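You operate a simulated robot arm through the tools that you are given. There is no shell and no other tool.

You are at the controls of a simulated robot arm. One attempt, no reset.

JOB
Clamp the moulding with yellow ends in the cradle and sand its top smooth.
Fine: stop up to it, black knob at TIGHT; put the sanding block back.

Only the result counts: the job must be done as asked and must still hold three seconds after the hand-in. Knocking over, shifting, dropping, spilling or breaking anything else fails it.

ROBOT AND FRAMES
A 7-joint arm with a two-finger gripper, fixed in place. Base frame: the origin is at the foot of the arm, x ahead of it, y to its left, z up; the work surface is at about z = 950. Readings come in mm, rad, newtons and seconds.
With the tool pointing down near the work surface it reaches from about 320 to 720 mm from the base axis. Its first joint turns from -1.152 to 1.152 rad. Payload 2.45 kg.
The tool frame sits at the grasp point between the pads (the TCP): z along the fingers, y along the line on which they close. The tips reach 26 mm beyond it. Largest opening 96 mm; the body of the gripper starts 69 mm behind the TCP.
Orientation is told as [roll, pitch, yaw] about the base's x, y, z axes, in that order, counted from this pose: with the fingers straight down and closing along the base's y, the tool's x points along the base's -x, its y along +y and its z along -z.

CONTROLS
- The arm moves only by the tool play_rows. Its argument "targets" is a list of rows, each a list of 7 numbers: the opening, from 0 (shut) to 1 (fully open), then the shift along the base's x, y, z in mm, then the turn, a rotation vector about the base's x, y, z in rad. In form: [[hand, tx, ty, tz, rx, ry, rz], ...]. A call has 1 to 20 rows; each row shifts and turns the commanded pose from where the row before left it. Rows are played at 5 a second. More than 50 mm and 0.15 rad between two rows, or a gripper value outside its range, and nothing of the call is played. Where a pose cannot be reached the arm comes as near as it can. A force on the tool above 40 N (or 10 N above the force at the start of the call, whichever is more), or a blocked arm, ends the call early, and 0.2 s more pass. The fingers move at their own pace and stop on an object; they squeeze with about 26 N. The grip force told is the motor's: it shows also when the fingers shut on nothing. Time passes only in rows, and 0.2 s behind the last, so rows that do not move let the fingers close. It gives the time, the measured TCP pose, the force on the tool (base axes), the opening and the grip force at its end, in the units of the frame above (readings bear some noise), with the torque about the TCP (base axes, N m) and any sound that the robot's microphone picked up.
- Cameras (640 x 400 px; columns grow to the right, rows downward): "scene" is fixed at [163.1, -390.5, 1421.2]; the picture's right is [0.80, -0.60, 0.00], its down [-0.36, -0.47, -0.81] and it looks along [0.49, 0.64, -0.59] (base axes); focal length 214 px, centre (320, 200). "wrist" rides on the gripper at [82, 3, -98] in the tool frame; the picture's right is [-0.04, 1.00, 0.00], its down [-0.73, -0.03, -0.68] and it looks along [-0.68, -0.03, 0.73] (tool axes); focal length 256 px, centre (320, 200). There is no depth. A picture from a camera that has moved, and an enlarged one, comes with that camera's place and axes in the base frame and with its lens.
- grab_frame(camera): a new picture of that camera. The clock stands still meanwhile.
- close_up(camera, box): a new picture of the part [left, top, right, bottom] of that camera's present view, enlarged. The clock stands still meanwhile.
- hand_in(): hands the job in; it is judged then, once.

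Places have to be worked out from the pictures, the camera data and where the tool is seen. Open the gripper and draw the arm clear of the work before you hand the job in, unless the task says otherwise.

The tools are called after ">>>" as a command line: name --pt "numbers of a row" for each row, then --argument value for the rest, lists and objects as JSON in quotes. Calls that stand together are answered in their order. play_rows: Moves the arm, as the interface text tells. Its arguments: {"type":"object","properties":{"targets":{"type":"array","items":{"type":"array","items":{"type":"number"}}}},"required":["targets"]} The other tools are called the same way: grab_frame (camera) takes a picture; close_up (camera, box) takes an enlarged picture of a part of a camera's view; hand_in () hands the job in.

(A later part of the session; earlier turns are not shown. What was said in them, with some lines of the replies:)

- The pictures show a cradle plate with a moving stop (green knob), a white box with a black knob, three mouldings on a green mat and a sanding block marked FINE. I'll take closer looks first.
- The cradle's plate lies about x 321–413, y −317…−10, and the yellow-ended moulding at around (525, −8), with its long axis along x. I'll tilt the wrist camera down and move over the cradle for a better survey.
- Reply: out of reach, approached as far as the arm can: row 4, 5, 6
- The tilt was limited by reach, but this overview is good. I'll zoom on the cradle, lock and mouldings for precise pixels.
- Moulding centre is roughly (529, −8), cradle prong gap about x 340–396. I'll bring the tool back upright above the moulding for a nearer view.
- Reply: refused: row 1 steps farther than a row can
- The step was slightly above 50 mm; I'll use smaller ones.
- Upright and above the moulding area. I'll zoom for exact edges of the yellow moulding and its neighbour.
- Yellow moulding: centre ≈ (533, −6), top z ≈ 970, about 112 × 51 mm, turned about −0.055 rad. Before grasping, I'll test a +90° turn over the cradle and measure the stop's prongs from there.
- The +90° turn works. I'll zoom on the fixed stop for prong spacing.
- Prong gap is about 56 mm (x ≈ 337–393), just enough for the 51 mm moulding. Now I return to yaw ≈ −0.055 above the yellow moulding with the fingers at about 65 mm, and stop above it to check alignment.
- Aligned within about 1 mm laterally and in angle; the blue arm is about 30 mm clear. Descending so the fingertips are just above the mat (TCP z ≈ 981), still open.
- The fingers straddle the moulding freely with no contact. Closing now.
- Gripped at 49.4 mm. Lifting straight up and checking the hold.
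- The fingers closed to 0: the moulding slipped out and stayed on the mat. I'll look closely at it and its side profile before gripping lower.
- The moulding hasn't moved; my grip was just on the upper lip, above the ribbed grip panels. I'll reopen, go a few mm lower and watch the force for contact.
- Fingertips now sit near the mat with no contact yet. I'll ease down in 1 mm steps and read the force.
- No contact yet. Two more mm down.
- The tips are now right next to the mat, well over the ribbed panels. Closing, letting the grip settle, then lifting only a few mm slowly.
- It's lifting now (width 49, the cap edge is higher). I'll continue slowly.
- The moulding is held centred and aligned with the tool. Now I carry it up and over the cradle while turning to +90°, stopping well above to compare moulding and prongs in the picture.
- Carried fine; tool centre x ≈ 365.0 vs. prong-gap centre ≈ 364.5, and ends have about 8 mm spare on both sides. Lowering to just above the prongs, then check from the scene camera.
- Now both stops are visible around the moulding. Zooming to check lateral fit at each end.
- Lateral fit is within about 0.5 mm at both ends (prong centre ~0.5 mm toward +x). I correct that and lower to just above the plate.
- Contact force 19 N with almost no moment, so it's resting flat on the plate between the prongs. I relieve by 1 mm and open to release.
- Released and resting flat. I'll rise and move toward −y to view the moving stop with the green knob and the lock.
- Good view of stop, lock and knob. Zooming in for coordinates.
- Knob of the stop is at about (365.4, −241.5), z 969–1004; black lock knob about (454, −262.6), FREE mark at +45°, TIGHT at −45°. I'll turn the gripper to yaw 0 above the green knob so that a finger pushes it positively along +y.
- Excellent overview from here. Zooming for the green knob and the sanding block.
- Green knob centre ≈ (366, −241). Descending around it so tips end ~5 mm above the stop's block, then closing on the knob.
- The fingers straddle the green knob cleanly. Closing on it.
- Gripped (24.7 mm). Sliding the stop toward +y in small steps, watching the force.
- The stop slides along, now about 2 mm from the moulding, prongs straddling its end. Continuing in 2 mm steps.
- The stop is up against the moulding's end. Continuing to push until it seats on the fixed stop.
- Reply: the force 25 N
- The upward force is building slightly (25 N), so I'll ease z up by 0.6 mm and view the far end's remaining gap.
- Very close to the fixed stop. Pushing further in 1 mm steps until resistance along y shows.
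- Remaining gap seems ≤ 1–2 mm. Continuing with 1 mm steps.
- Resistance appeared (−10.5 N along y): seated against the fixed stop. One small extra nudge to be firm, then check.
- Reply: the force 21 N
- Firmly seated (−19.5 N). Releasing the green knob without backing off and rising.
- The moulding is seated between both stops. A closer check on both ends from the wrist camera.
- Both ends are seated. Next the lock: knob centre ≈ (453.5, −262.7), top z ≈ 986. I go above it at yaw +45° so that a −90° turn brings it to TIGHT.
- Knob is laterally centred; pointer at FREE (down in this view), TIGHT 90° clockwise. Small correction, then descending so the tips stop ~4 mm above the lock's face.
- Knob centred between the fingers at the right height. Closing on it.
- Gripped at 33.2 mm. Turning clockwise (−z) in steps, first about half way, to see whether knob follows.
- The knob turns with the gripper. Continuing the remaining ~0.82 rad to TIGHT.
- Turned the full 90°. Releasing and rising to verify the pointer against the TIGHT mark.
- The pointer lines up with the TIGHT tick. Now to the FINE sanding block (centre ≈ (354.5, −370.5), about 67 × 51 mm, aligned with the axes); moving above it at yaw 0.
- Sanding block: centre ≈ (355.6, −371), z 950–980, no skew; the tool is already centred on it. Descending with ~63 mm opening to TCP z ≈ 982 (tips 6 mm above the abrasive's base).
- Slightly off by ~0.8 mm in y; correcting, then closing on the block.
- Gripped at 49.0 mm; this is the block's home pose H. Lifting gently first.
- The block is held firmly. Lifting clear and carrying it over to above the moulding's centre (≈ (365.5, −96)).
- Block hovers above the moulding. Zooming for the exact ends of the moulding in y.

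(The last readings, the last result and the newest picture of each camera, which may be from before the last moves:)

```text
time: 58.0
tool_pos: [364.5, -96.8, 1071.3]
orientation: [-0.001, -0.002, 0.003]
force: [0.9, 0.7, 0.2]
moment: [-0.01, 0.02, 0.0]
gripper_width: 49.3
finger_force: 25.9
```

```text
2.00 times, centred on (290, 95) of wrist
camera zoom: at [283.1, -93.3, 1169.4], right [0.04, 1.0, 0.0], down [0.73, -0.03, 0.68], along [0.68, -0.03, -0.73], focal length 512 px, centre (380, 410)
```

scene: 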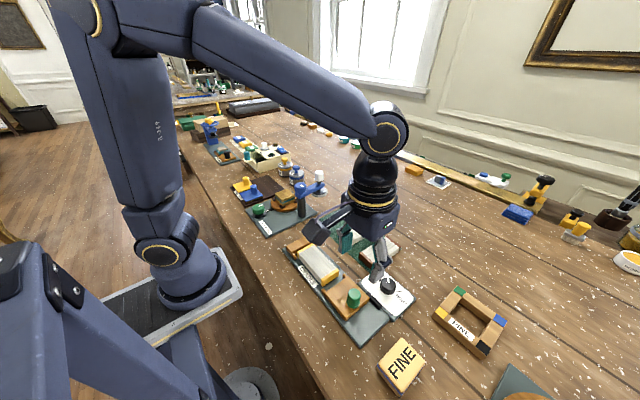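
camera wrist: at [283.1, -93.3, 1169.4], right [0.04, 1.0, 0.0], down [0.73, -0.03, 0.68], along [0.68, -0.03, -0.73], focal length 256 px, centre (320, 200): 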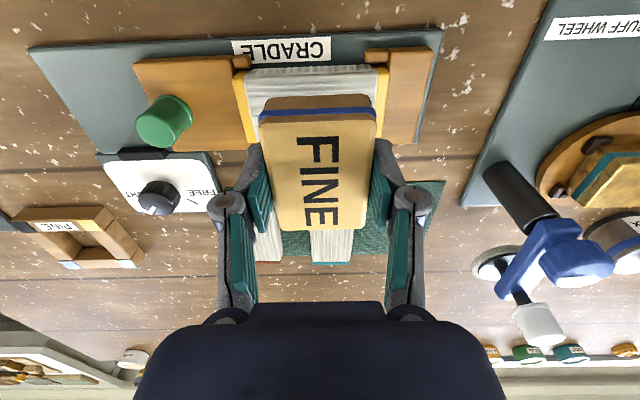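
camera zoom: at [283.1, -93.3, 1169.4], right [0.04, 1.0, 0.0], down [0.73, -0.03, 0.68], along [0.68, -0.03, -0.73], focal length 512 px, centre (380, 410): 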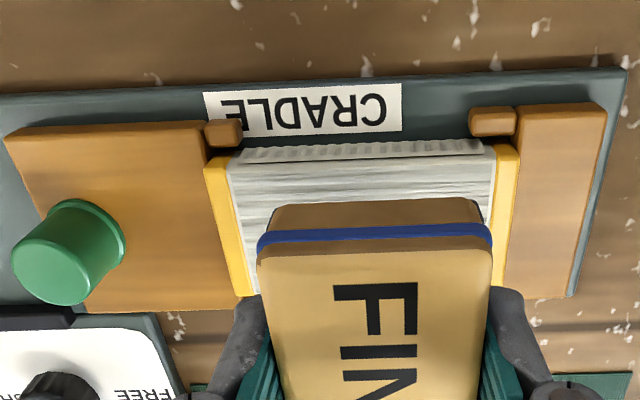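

Moulding now spans y −157…−47 (centre −102), body −148…−56. I centre at y ≈ −102 and descend to just above its top, then feel for contact.

>>> play_rows --pt "0.1 0 -5.7 -20 0 0 0" --pt "0.1 0 0 -18 0 0 0" --pt "0.1 0 0 -12 0 0 0" --pt "0.1 0 0 -5 0 0 0" --pt "0.1 0 0 0 0 0 0"

>>> play_rows --pt "0.1 0 0 -1.5 0 0 0" --pt "0.1 0 0 -1 0 0 0" --pt "0.1 0 0 0 0 0 0"

>>> close_up --camera "scene" --box '[270, 200, 370, 285]'

```text
time: 59.2
tool_pos: [364.0, -101.4, 1016.5]
orientation: [0.0, -0.001, 0.003]
force: [0.1, -0.3, -1.0]
moment: [0.0, 0.04, 0.0]
gripper_width: 49.0
finger_force: 25.8
```

```text
time: 60.0
tool_pos: [364.3, -102.4, 1013.7]
orientation: [0.0, 0.0, 0.002]
force: [0.3, 0.3, 0.0]
moment: [0.0, 0.06, -0.02]
gripper_width: 49.0
finger_force: 25.7
```

```text
4.71 times, centred on (320, 242) of scene
camera zoom: at [163.2, -390.5, 1421.2], right [0.8, -0.6, 0.0], down [-0.36, -0.47, -0.81], along [0.49, 0.64, -0.59], focal length 1009 px, centre (320, 0)
```

zoom: 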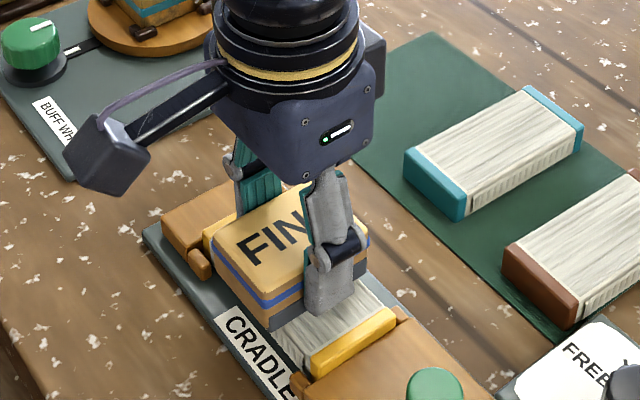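

No contact yet at z ≈ 1013.9. Stepping down 1 mm at a time.

>>> play_rows --pt "0.1 0 0 -1 0 0 0" --pt "0.1 0 0 0 0 0 0"

>>> play_rows --pt "0.1 0 0 -1 0 0 0" --pt "0.1 0 0 0 0 0 0"

```text
time: 60.6
tool_pos: [364.8, -102.2, 1013.0]
orientation: [0.0, -0.002, 0.003]
force: [-2.8, 0.5, 10.9]
moment: [-0.01, 0.08, 0.01]
gripper_width: 49.3
finger_force: 26.0
```

```text
time: 61.2
tool_pos: [365.1, -101.0, 1012.1]
orientation: [-0.002, -0.005, 0.003]
force: [-1.4, 1.4, 21.8]
moment: [0.04, 0.1, 0.02]
gripper_width: 49.1
finger_force: 26.0
```

Contact at z ≈ 1013, now ~22 N. Easing to ~14 N and making the first slow strokes along the moulding.

>>> play_rows --pt "0.1 0 0 0.7 0 0 0" --pt "0.1 0 -6 0 0 0 0" --pt "0.1 0 -8 0 0 0 0" --pt "0.1 0 -8 0 0 0 0" --pt "0.1 0 -4 0 0 0 0"

>>> grab_frame --camera "wrist"

>>> close_up --camera "scene" --box '[270, 200, 390, 310]'

```text
time: 62.4
tool_pos: [365.1, -127.8, 1011.9]
orientation: [0.002, -0.001, 0.003]
force: [0.0, 4.9, 11.7]
moment: [0.12, -0.12, 0.0]
gripper_width: 49.0
finger_force: 25.6
```

```text
taken
camera wrist: at [283.1, -125.0, 1110.9], right [0.04, 1.0, 0.0], down [0.73, -0.03, 0.68], along [0.68, -0.03, -0.73], focal length 256 px, centre (320, 200)
```

wrist: 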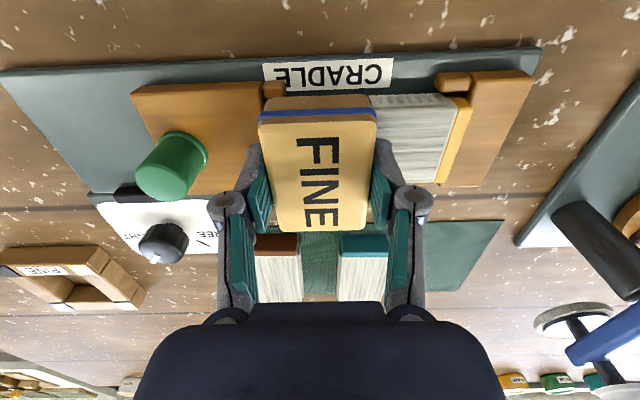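

```text
3.64 times, centred on (330, 255) of scene
camera zoom: at [163.0, -390.4, 1421.3], right [0.8, -0.6, 0.0], down [-0.36, -0.47, -0.81], along [0.49, 0.64, -0.59], focal length 780 px, centre (284, 0)
```

zoom: 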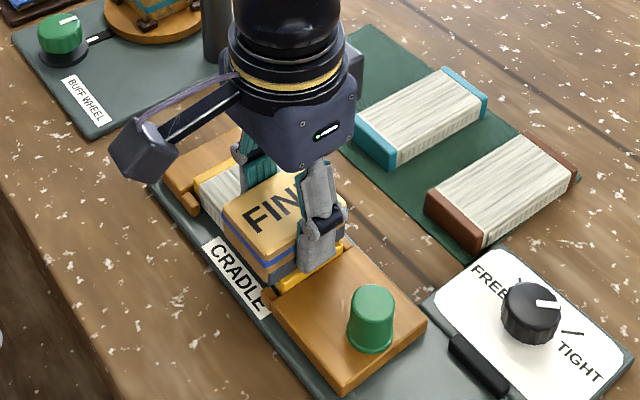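

Good contact (12 N normal, 5 N friction), clear of the green knob. Sanding back and forth over the full length now.

>>> play_rows --pt "0.1 0 9 0 0 0 0" --pt "0.1 0 9 0 0 0 0" --pt "0.1 0 9 0 0 0 0" --pt "0.1 0 9 0 0 0 0" --pt "0.1 0 9 0 0 0 0" --pt "0.1 0 9 0 0 0 0"

>>> grab_frame --camera "wrist"

>>> close_up --camera "scene" --box '[270, 200, 390, 310]'

```text
time: 63.8
tool_pos: [364.4, -73.8, 1012.7]
orientation: [-0.001, -0.001, -0.001]
force: [0.2, -2.7, 6.7]
moment: [-0.14, -0.1, -0.01]
gripper_width: 49.1
finger_force: 26.7
```

```text
taken
camera wrist: at [283.3, -70.6, 1110.9], right [0.04, 1.0, 0.0], down [0.73, -0.03, 0.68], along [0.68, -0.03, -0.73], focal length 256 px, centre (320, 200)
```

wrist: 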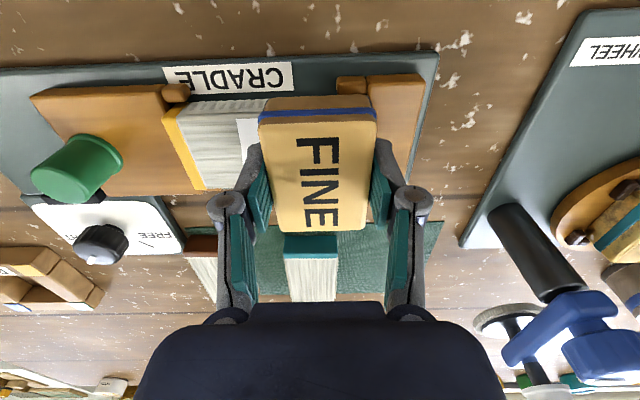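

```text
3.64 times, centred on (330, 255) of scene
camera zoom: at [163.1, -390.6, 1421.2], right [0.8, -0.6, 0.0], down [-0.36, -0.47, -0.81], along [0.49, 0.64, -0.59], focal length 780 px, centre (284, 0)
```

zoom: 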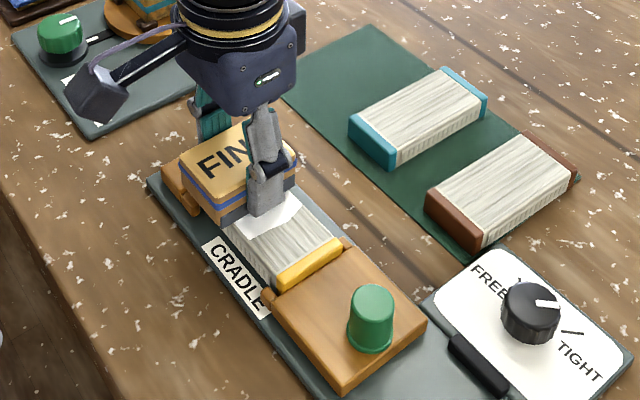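

A smooth white patch is already showing in the middle portion. Zooming to see which areas are done.

>>> close_up --camera "wrist" --box '[150, 80, 290, 200]'

>>> close_up --camera "scene" --box '[305, 245, 375, 300]'

```text
3.33 times, centred on (220, 140) of wrist
camera zoom: at [283.3, -70.6, 1110.9], right [0.04, 1.0, 0.0], down [0.73, -0.03, 0.68], along [0.68, -0.03, -0.73], focal length 853 px, centre (653, 400)
```

zoom: 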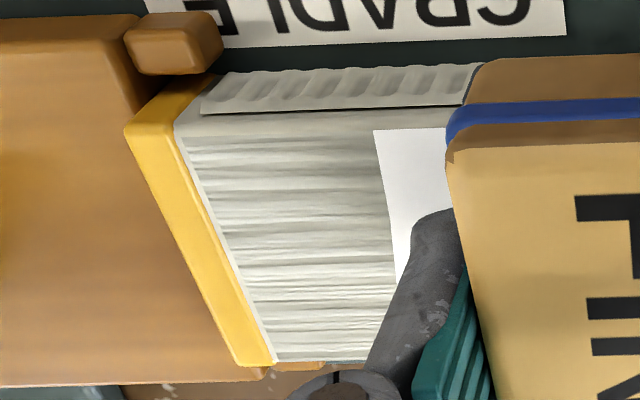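

```text
7.27 times, centred on (340, 272) of scene
camera zoom: at [163.1, -390.6, 1421.2], right [0.8, -0.6, 0.0], down [-0.36, -0.47, -0.81], along [0.49, 0.64, -0.59], focal length 1560 px, centre (174, -327)
```

zoom: 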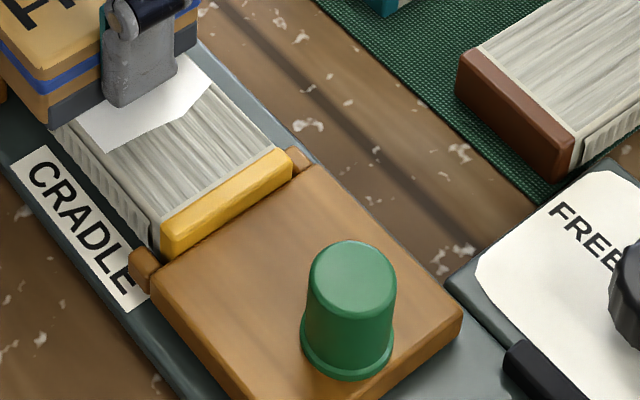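

The middle zone (from y ≈ −118 on) is smooth already; the end zones need more travel. I press 0.5 mm more and make full strokes between y ≈ −67 and −131.

>>> play_rows --pt "0.1 0 7 -0.5 0 0 0" --pt "0.1 0 -8 0 0 0 0" --pt "0.1 0 -8 0 0 0 0" --pt "0.1 0 -8 0 0 0 0" --pt "0.1 0 -8 0 0 0 0" --pt "0.1 0 -8 0 0 0 0" --pt "0.1 0 -8 0 0 0 0" --pt "0.1 0 -8 0 0 0 0" --pt "0.1 0 -8 0 0 0 0"

>>> grab_frame --camera "wrist"

>>> close_up --camera "scene" --box '[280, 220, 380, 310]'

```text
time: 65.8
tool_pos: [364.3, -130.5, 1011.1]
orientation: [0.001, -0.001, 0.004]
force: [-0.1, 5.2, 10.2]
moment: [0.17, -0.06, 0.05]
gripper_width: 48.9
finger_force: 25.8
```

```text
taken
camera wrist: at [283.2, -127.9, 1110.6], right [0.04, 1.0, 0.0], down [0.73, -0.03, 0.68], along [0.68, -0.03, -0.73], focal length 256 px, centre (320, 200)
```

wrist: 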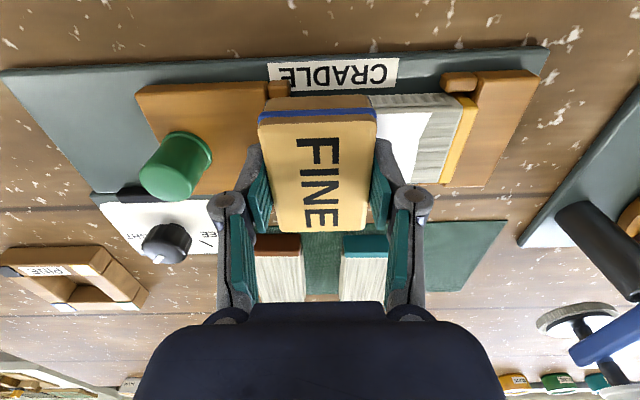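

```text
4.44 times, centred on (330, 265) of scene
camera zoom: at [163.0, -390.4, 1421.3], right [0.8, -0.6, 0.0], down [-0.36, -0.47, -0.81], along [0.49, 0.64, -0.59], focal length 953 px, centre (276, -89)
```

zoom: 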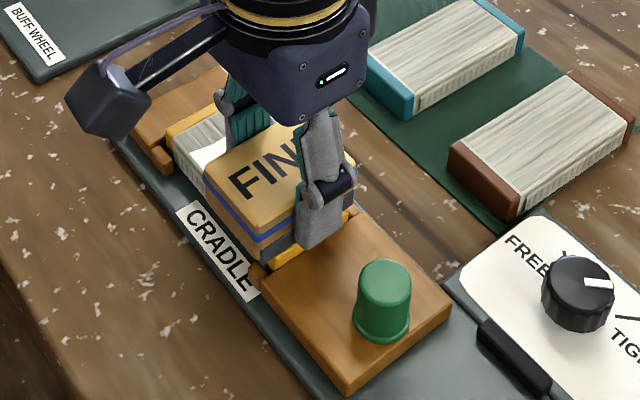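

Smooth area now spans y ≈ −118…−71; the end strips (≈ 15 mm each) remain. I'll do short strokes at the left end, then slide to the right end and do the same.

>>> play_rows --pt "0.1 0 7 0 0 0 0" --pt "0.1 0 7 0 0 0 0" --pt "0.1 0 -7 0 0 0 0" --pt "0.1 0 -7 0 0 0 0" --pt "0.1 0 7 0 0 0 0" --pt "0.1 0 7 0 0 0 0" --pt "0.1 0 -7 0 0 0 0" --pt "0.1 0 -7 0 0 0 0"

>>> play_rows --pt "0.1 0 8 0 0 0 0" --pt "0.1 0 8 0 0 0 0" --pt "0.1 0 8 0 0 0 0" --pt "0.1 0 8 0 0 0 0" --pt "0.1 0 8 0 0 0 0" --pt "0.1 0 8 0 0 0 0" --pt "0.1 0 8 0 0 0 0" --pt "0.1 0 8 0 0 0 0"

>>> close_up --camera "wrist" --box '[130, 70, 420, 210]'

>>> close_up --camera "scene" --box '[305, 235, 375, 300]'

```text
time: 67.6
tool_pos: [365.1, -130.1, 1011.6]
orientation: [0.0, -0.001, 0.002]
force: [0.4, 5.4, 12.1]
moment: [0.12, 0.0, -0.03]
gripper_width: 49.1
finger_force: 25.7
```

```text
time: 69.4
tool_pos: [364.8, -66.3, 1012.3]
orientation: [-0.001, -0.003, 0.002]
force: [0.1, 0.5, -1.1]
moment: [-0.02, 0.02, 0.0]
gripper_width: 49.2
finger_force: 25.7
```

```text
2.21 times, centred on (275, 140) of wrist
camera zoom: at [283.5, -63.8, 1110.7], right [0.04, 1.0, 0.0], down [0.73, -0.03, 0.68], along [0.68, -0.03, -0.73], focal length 565 px, centre (419, 332)
```

zoom: 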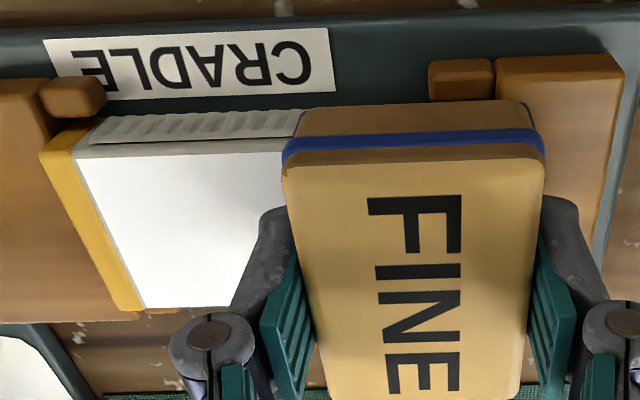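

```text
6.15 times, centred on (340, 268) of scene
camera zoom: at [163.1, -390.5, 1421.2], right [0.8, -0.6, 0.0], down [-0.36, -0.47, -0.81], along [0.49, 0.64, -0.59], focal length 1320 px, centre (197, -215)
```

zoom: 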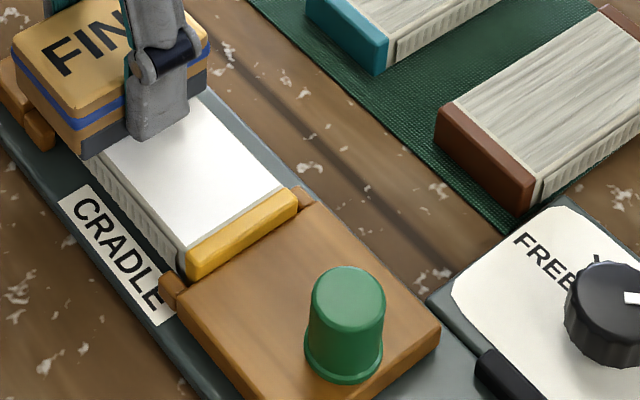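

Left and middle are all smooth. At this right end contact was lost (−1 N), so I press down by small steps until ~10 N.

>>> play_rows --pt "0.1 0 0 -0.8 0 0 0" --pt "0.1 0 0 0 0 0 0"

```text
time: 70.0
tool_pos: [365.5, -67.0, 1011.3]
orientation: [0.0, -0.003, 0.002]
force: [-1.4, 2.3, 14.8]
moment: [-0.03, 0.07, 0.02]
gripper_width: 49.2
finger_force: 25.8
```

Now 15 N. Short strokes at the right end between y ≈ −67 and −85.

>>> play_rows --pt "0.1 0 -7 0 0 0 0" --pt "0.1 0 -7 0 0 0 0" --pt "0.1 0 7 0 0 0 0" --pt "0.1 0 7 0 0 0 0" --pt "0.1 0 -7 0 0 0 0" --pt "0.1 0 -7 0 0 0 0" --pt "0.1 0 7 0 0 0 0" --pt "0.1 0 7 0 0 0 0"

>>> play_rows --pt "0.1 0 -8 0 0 0 0" --pt "0.1 0 -8 0 0 0 0" --pt "0.1 0 -8 0 0 0 0" --pt "0.1 0 -8 0 0 0 0" --pt "0.1 0 -8 0 0 0 0" --pt "0.1 0 -8 0 0 0 0" --pt "0.1 0 -8 0 0 0 0"

>>> grab_frame --camera "wrist"

>>> close_up --camera "scene" --box '[280, 220, 380, 310]'

```text
time: 71.8
tool_pos: [364.7, -66.7, 1011.8]
orientation: [-0.002, -0.003, 0.0]
force: [-0.2, -4.2, 10.6]
moment: [-0.09, -0.08, 0.0]
gripper_width: 48.9
finger_force: 26.1
```

```text
time: 73.4
tool_pos: [366.2, -122.7, 1011.0]
orientation: [-0.001, -0.004, 0.002]
force: [0.9, 5.4, 13.4]
moment: [0.2, -0.05, 0.01]
gripper_width: 48.7
finger_force: 26.8
```

```text
taken
camera wrist: at [283.5, -119.6, 1109.7], right [0.04, 1.0, 0.0], down [0.73, -0.03, 0.68], along [0.68, -0.03, -0.73], focal length 256 px, centre (320, 200)
```

wrist: 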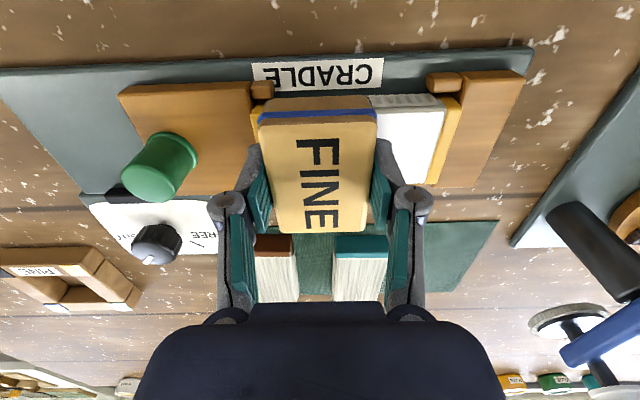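

```text
4.44 times, centred on (330, 265) of scene
camera zoom: at [163.0, -390.3, 1421.3], right [0.8, -0.6, 0.0], down [-0.36, -0.47, -0.81], along [0.49, 0.64, -0.59], focal length 953 px, centre (276, -89)
```

zoom: 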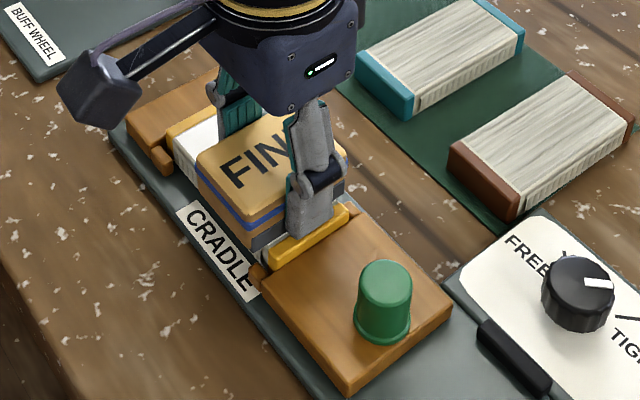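

The whole top now looks smooth. Lifting the block to inspect the entire surface.

>>> play_rows --pt "0.1 0 0 10 0 0 0" --pt "0.1 0 0 25 0 0 0" --pt "0.1 0 0 35 0 0 0" --pt "0.1 0 -30 0 0 0 0" --pt "0.1 0 -30 0 0 0 0" --pt "0.1 0 -30 0 0 0 0" --pt "0.1 0 -30 0 0 0 0" --pt "0.1 0 0 0 0 0 0"

>>> grab_frame --camera "wrist"

>>> close_up --camera "scene" --box '[280, 220, 380, 310]'

```text
time: 75.2
tool_pos: [363.7, -242.7, 1079.6]
orientation: [-0.001, -0.001, 0.001]
force: [-0.4, 0.4, -1.1]
moment: [0.02, 0.02, -0.04]
gripper_width: 49.5
finger_force: 26.0
```

```text
taken
camera wrist: at [282.9, -239.9, 1178.8], right [0.04, 1.0, 0.0], down [0.73, -0.03, 0.68], along [0.68, -0.03, -0.73], focal length 256 px, centre (320, 200)
```

wrist: 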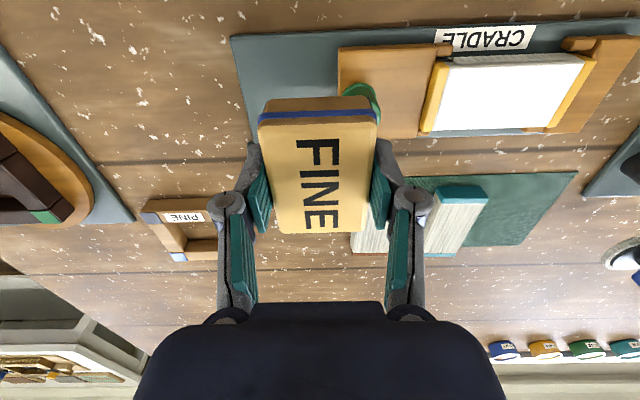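

```text
4.44 times, centred on (330, 265) of scene
camera zoom: at [163.1, -390.6, 1421.2], right [0.8, -0.6, 0.0], down [-0.36, -0.47, -0.81], along [0.49, 0.64, -0.59], focal length 953 px, centre (276, -89)
```

zoom: 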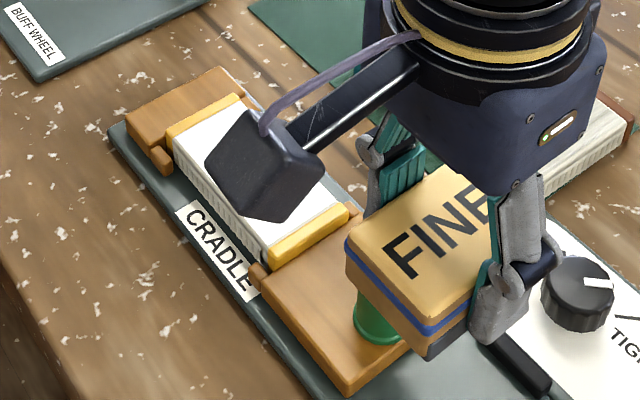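

>>> close_up --camera "wrist" --box '[410, 20, 620, 145]'

```text
3.05 times, centred on (515, 82) of wrist
camera zoom: at [282.9, -239.9, 1178.8], right [0.04, 1.0, 0.0], down [0.73, -0.03, 0.68], along [0.68, -0.03, -0.73], focal length 780 px, centre (-274, 558)
```

zoom: 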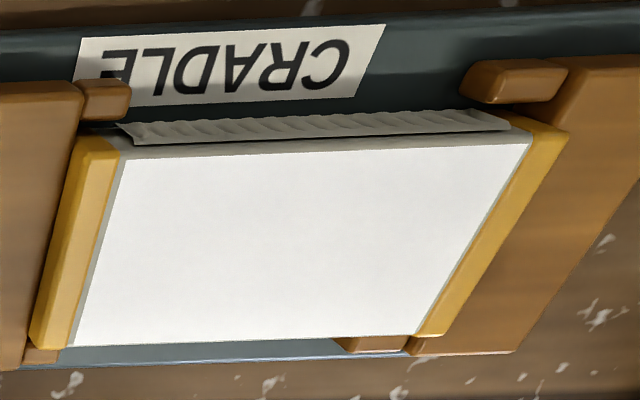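

The entire top is smooth. Returning the sanding block to its original spot: offset from home is (10, 128.7, 99.9), so I move back over it and descend to ~7 mm above.

>>> play_rows --pt "0.1 -2.5 -32 0 0 0 0" --pt "0.1 -2.5 -32 0 0 0 0" --pt "0.1 -2.5 -32 0 0 0 0" --pt "0.1 -2.5 -32.7 0 0 0 0" --pt "0.1 0 0 0 0 0 0" --pt "0.1 0 0 -40 0 0 0" --pt "0.1 0 0 -30 0 0 0" --pt "0.1 0 0 -15 0 0 0" --pt "0.1 0 0 -8 0 0 0" --pt "0.1 0 0 0 0 0 0"

>>> grab_frame --camera "wrist"

```text
time: 77.4
tool_pos: [354.9, -372.0, 987.4]
orientation: [0.0, -0.002, 0.002]
force: [0.7, -0.5, 0.0]
moment: [0.01, 0.0, 0.0]
gripper_width: 49.0
finger_force: 25.6
```

```text
taken
camera wrist: at [273.2, -368.9, 1086.1], right [0.04, 1.0, 0.0], down [0.73, -0.03, 0.68], along [0.68, -0.03, -0.73], focal length 256 px, centre (320, 200)
```

wrist: 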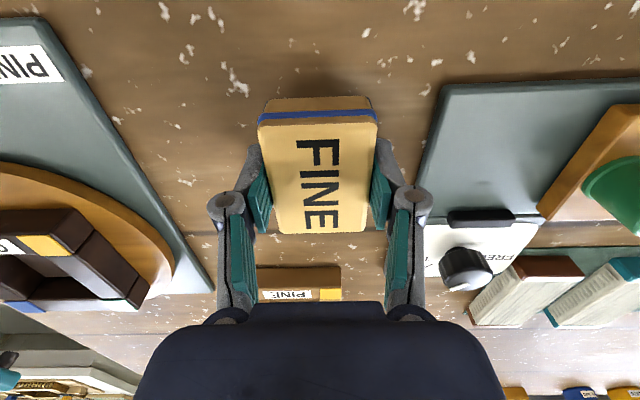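

Over home within ~0.5 mm. Lowering gently until contact.

>>> play_rows --pt "0.1 0.2 0.4 -3 0 0 0" --pt "0.1 0 0 -1.5 0 0 0" --pt "0.1 0 0 0 0 0 0"

>>> play_rows --pt "0.1 0 0 -0.7 0 0 0" --pt "0.1 0 0 -0.7 0 0 0" --pt "0.1 0 0 0 0 0 0"

```text
time: 78.2
tool_pos: [354.7, -371.3, 982.9]
orientation: [-0.002, -0.003, 0.0]
force: [0.9, -1.1, -0.2]
moment: [-0.02, 0.03, -0.01]
gripper_width: 48.9
finger_force: 25.8
```

```text
time: 79.0
tool_pos: [353.6, -370.1, 982.2]
orientation: [-0.001, -0.002, 0.003]
force: [-0.1, -0.5, -0.2]
moment: [0.0, -0.01, 0.01]
gripper_width: 49.2
finger_force: 25.5
```

>>> play_rows --pt "0.1 0 0 -0.6 0 0 0" --pt "0.1 0 0 -0.5 0 0 0" --pt "0.1 0 0 0 0 0 0"

```text
time: 79.8
tool_pos: [354.7, -370.5, 980.8]
orientation: [-0.001, -0.003, 0.0]
force: [-0.8, -0.4, -1.2]
moment: [0.03, 0.02, -0.03]
gripper_width: 49.1
finger_force: 26.6
```

Still no contact at home height (the block crept up slightly in the grip). Continuing 0.5 mm at a time.

>>> play_rows --pt "0.1 0 0 -0.5 0 0 0" --pt "0.1 0 0 -0.5 0 0 0" --pt "0.1 0 0 0 0 0 0"

>>> grab_frame --camera "wrist"

```text
time: 80.6
tool_pos: [355.0, -370.1, 980.3]
orientation: [0.001, -0.001, 0.003]
force: [0.1, -0.5, -1.2]
moment: [-0.01, -0.01, 0.02]
gripper_width: 49.0
finger_force: 25.8
```

```text
taken
camera wrist: at [273.4, -367.9, 1078.5], right [0.04, 1.0, 0.0], down [0.73, -0.03, 0.68], along [0.68, -0.03, -0.73], focal length 256 px, centre (320, 200)
```

wrist: 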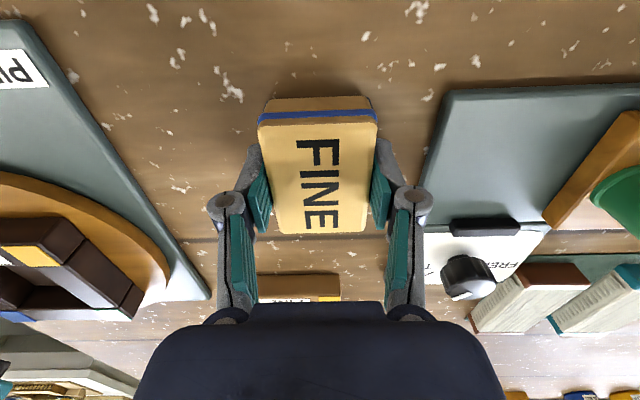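

>>> play_rows --pt "0.1 0 0 -0.5 0 0 0" --pt "0.1 0 0 -0.5 0 0 0" --pt "0.1 0 0 0 0 0 0"

```text
time: 81.4
tool_pos: [356.5, -370.6, 980.3]
orientation: [-0.003, -0.002, 0.003]
force: [0.2, 1.1, 2.7]
moment: [0.07, -0.04, -0.01]
gripper_width: 49.1
finger_force: 26.0
```

Light contact (2.7 N). One more 0.3 mm and then releasing the block.

>>> play_rows --pt "0.1 0 0 -0.3 0 0 0" --pt "0.1 0 0 0 0 0 0" --pt "0.5 0 0 0 0 0 0" --pt "0.66 0 0 0 0 0 0" --pt "0.66 0 0 0 0 0 0" --pt "0.66 0 0 0 0 0 0"

>>> grab_frame --camera "wrist"

```text
time: 82.8
tool_pos: [354.9, -371.1, 979.6]
orientation: [0.002, -0.002, 0.003]
force: [-0.1, -0.4, 0.2]
moment: [0.01, 0.01, 0.01]
gripper_width: 63.7
finger_force: 0.1
```

```text
taken
camera wrist: at [273.5, -367.9, 1077.4], right [0.04, 1.0, 0.0], down [0.73, -0.03, 0.68], along [0.68, -0.03, -0.73], focal length 256 px, centre (320, 200)
```

wrist: 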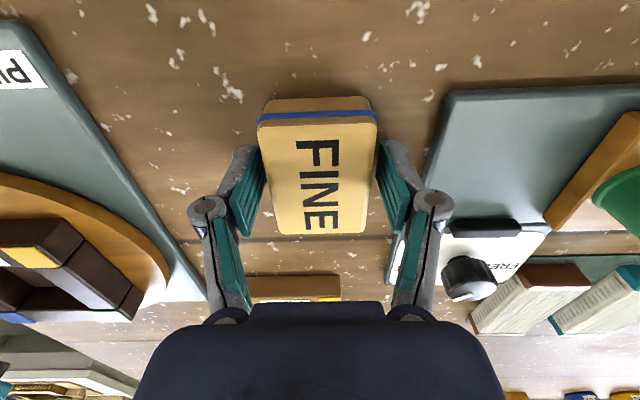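

Released. Rising straight up to the earlier survey height for comparison with its original position.

>>> play_rows --pt "0.66 0 0 15 0 0 0" --pt "0.66 0 0 35 0 0 0" --pt "0.66 0 0 40 0 0 0" --pt "0.66 0 0 30 0 0 0" --pt "0.66 0 0 0 0 0 0"

>>> grab_frame --camera "wrist"

>>> close_up --camera "wrist" --box '[260, 20, 380, 150]'

>>> close_up --camera "scene" --box '[275, 200, 455, 340]'

```text
time: 84.0
tool_pos: [354.2, -371.1, 1099.8]
orientation: [0.0, -0.003, 0.001]
force: [-0.3, -0.1, 0.4]
moment: [0.01, 0.02, -0.02]
gripper_width: 63.8
finger_force: 0.1
```

```text
taken
camera wrist: at [273.0, -368.4, 1198.2], right [0.04, 1.0, 0.0], down [0.73, -0.03, 0.68], along [0.68, -0.03, -0.73], focal length 256 px, centre (320, 200)
```

wrist: 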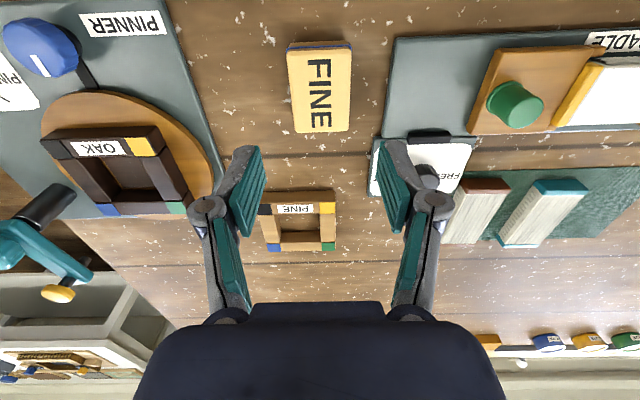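

```text
3.08 times, centred on (320, 85) of wrist
camera zoom: at [273.0, -368.4, 1198.2], right [0.04, 1.0, 0.0], down [0.73, -0.03, 0.68], along [0.68, -0.03, -0.73], focal length 788 px, centre (320, 554)
```

zoom: 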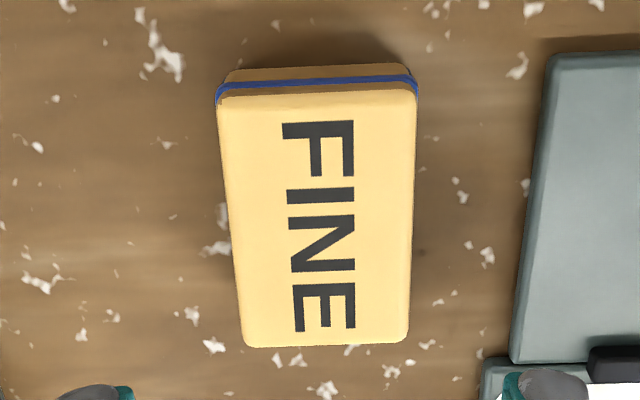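

```text
2.86 times, centred on (365, 270) of scene
camera zoom: at [163.1, -390.5, 1421.2], right [0.8, -0.6, 0.0], down [-0.36, -0.47, -0.81], along [0.49, 0.64, -0.59], focal length 613 px, centre (191, 0)
```

zoom: 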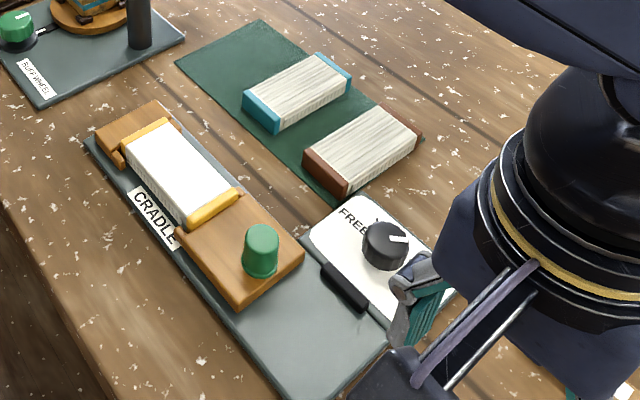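

The block is back within ~1 mm of where it stood. Drawing the arm up and clear with the gripper open.

>>> play_rows --pt "0.9 0 0 40 0 0 0" --pt "1 0 0 40 0 0 0" --pt "1 0 0 40 0 0 0" --pt "1 0 25 30 0 0 0" --pt "1 0 40 20 0 0 0" --pt "1 0 45 10 0 0 0" --pt "1 0 45 0 0 0 0" --pt "1 0 45 0 0 0 0" --pt "1 0 45 0 0 0 0" --pt "1 0 45 0 0 0 0" --pt "1 0 45 0 0 0 0" --pt "1 0 45 0 0 0 0" --pt "1 0 0 0 0 0 0"

>>> grab_frame --camera "wrist"

>>> close_up --camera "scene" --box '[275, 200, 455, 340]'

>>> grab_frame --camera "scene"

```text
time: 86.8
tool_pos: [355.1, 9.7, 1277.2]
orientation: [0.0, -0.001, 0.003]
force: [0.2, -0.3, 0.4]
moment: [0.01, -0.01, 0.05]
gripper_width: 95.7
finger_force: 0.1
```

```text
taken
camera wrist: at [273.1, 12.6, 1377.2], right [0.04, 1.0, 0.0], down [0.73, -0.03, 0.68], along [0.68, -0.03, -0.73], focal length 256 px, centre (320, 200)
```

wrist: 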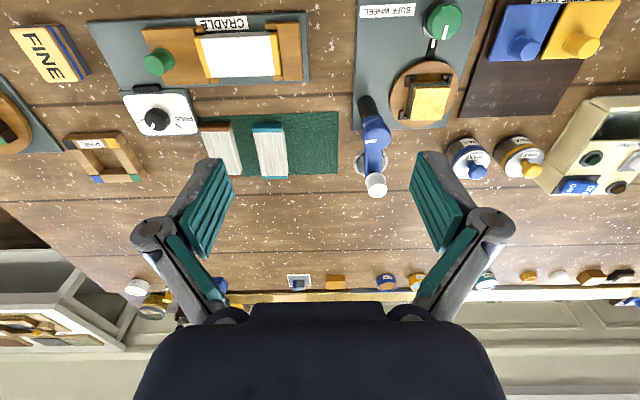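

```text
2.86 times, centred on (365, 270) of scene
camera zoom: at [163.1, -390.5, 1421.2], right [0.8, -0.6, 0.0], down [-0.36, -0.47, -0.81], along [0.49, 0.64, -0.59], focal length 613 px, centre (191, 0)
```

zoom: 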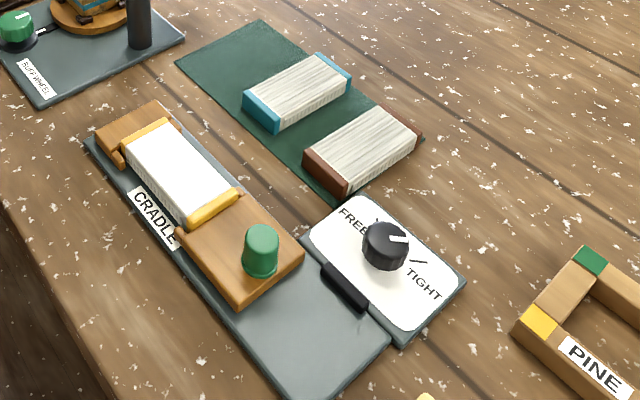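

```text
taken
```

scene: 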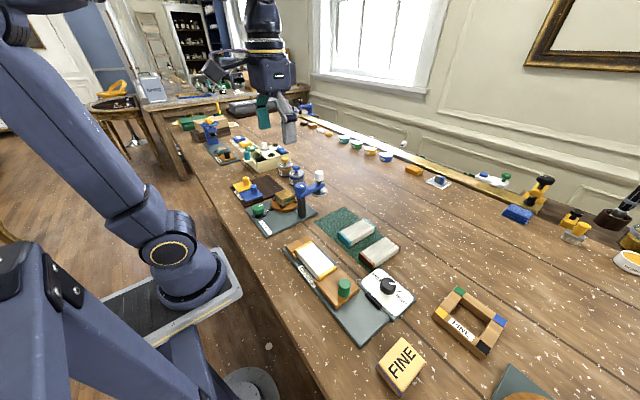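

Everything is in place; one last close check of the stops and the knob pointer.

>>> close_up --camera "wrist" --box '[80, 0, 320, 150]'

>>> close_up --camera "scene" --box '[295, 235, 415, 325]'

```text
2.67 times, centred on (200, 75) of wrist
camera zoom: at [273.1, 12.6, 1377.2], right [0.04, 1.0, 0.0], down [0.73, -0.03, 0.68], along [0.68, -0.03, -0.73], focal length 683 px, centre (640, 533)
```

zoom: 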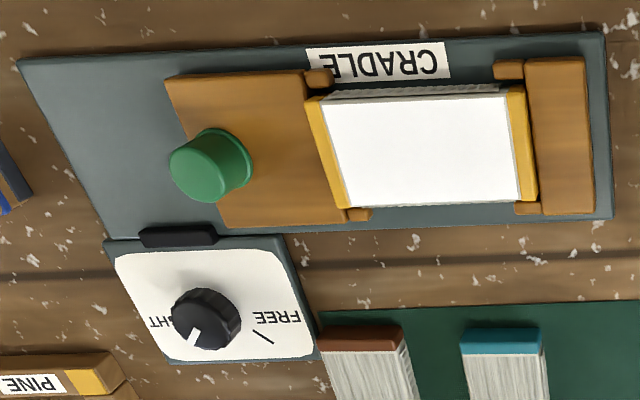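

```text
4.44 times, centred on (355, 280) of scene
camera zoom: at [163.1, -390.5, 1421.2], right [0.8, -0.6, 0.0], down [-0.36, -0.47, -0.81], along [0.49, 0.64, -0.59], focal length 953 px, centre (164, -156)
```

zoom: 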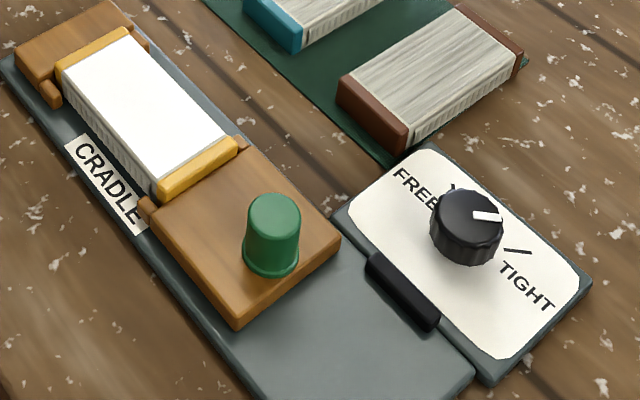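

The moulding is clamped between both stops and its top is smooth all over. The knob points at TIGHT, the sanding block is back in place, and the arm is clear with the gripper open, so I'm handing in.

>>> hand_in

```text
The job is handed in.
```

I clamped the yellow-ended moulding in the cradle, sanded its top smooth and handed the job in. The verdict hasn't come back to me.

- **Clamping:** the moulding sits between the cradle's prongs. I pushed the moving stop against it until the far end met the fixed stop, with about 20 N of resistance.
- **Knob:** I turned the black knob 90° from FREE, and its pointer lines up with the TIGHT mark.
- **Sanding:** I used the FINE block with strokes along the whole length. The last close-ups show the sanded face smooth all over, apart from a thin border around it.
- **Putting back:** the sanding block is within about 1 mm of where it started. The arm is clear, with the gripper open.

My first grip on the moulding was too high and slipped off. The moulding did not move, and I gripped it lower on the second try. I saw nothing else on the bench shifted or knocked over.
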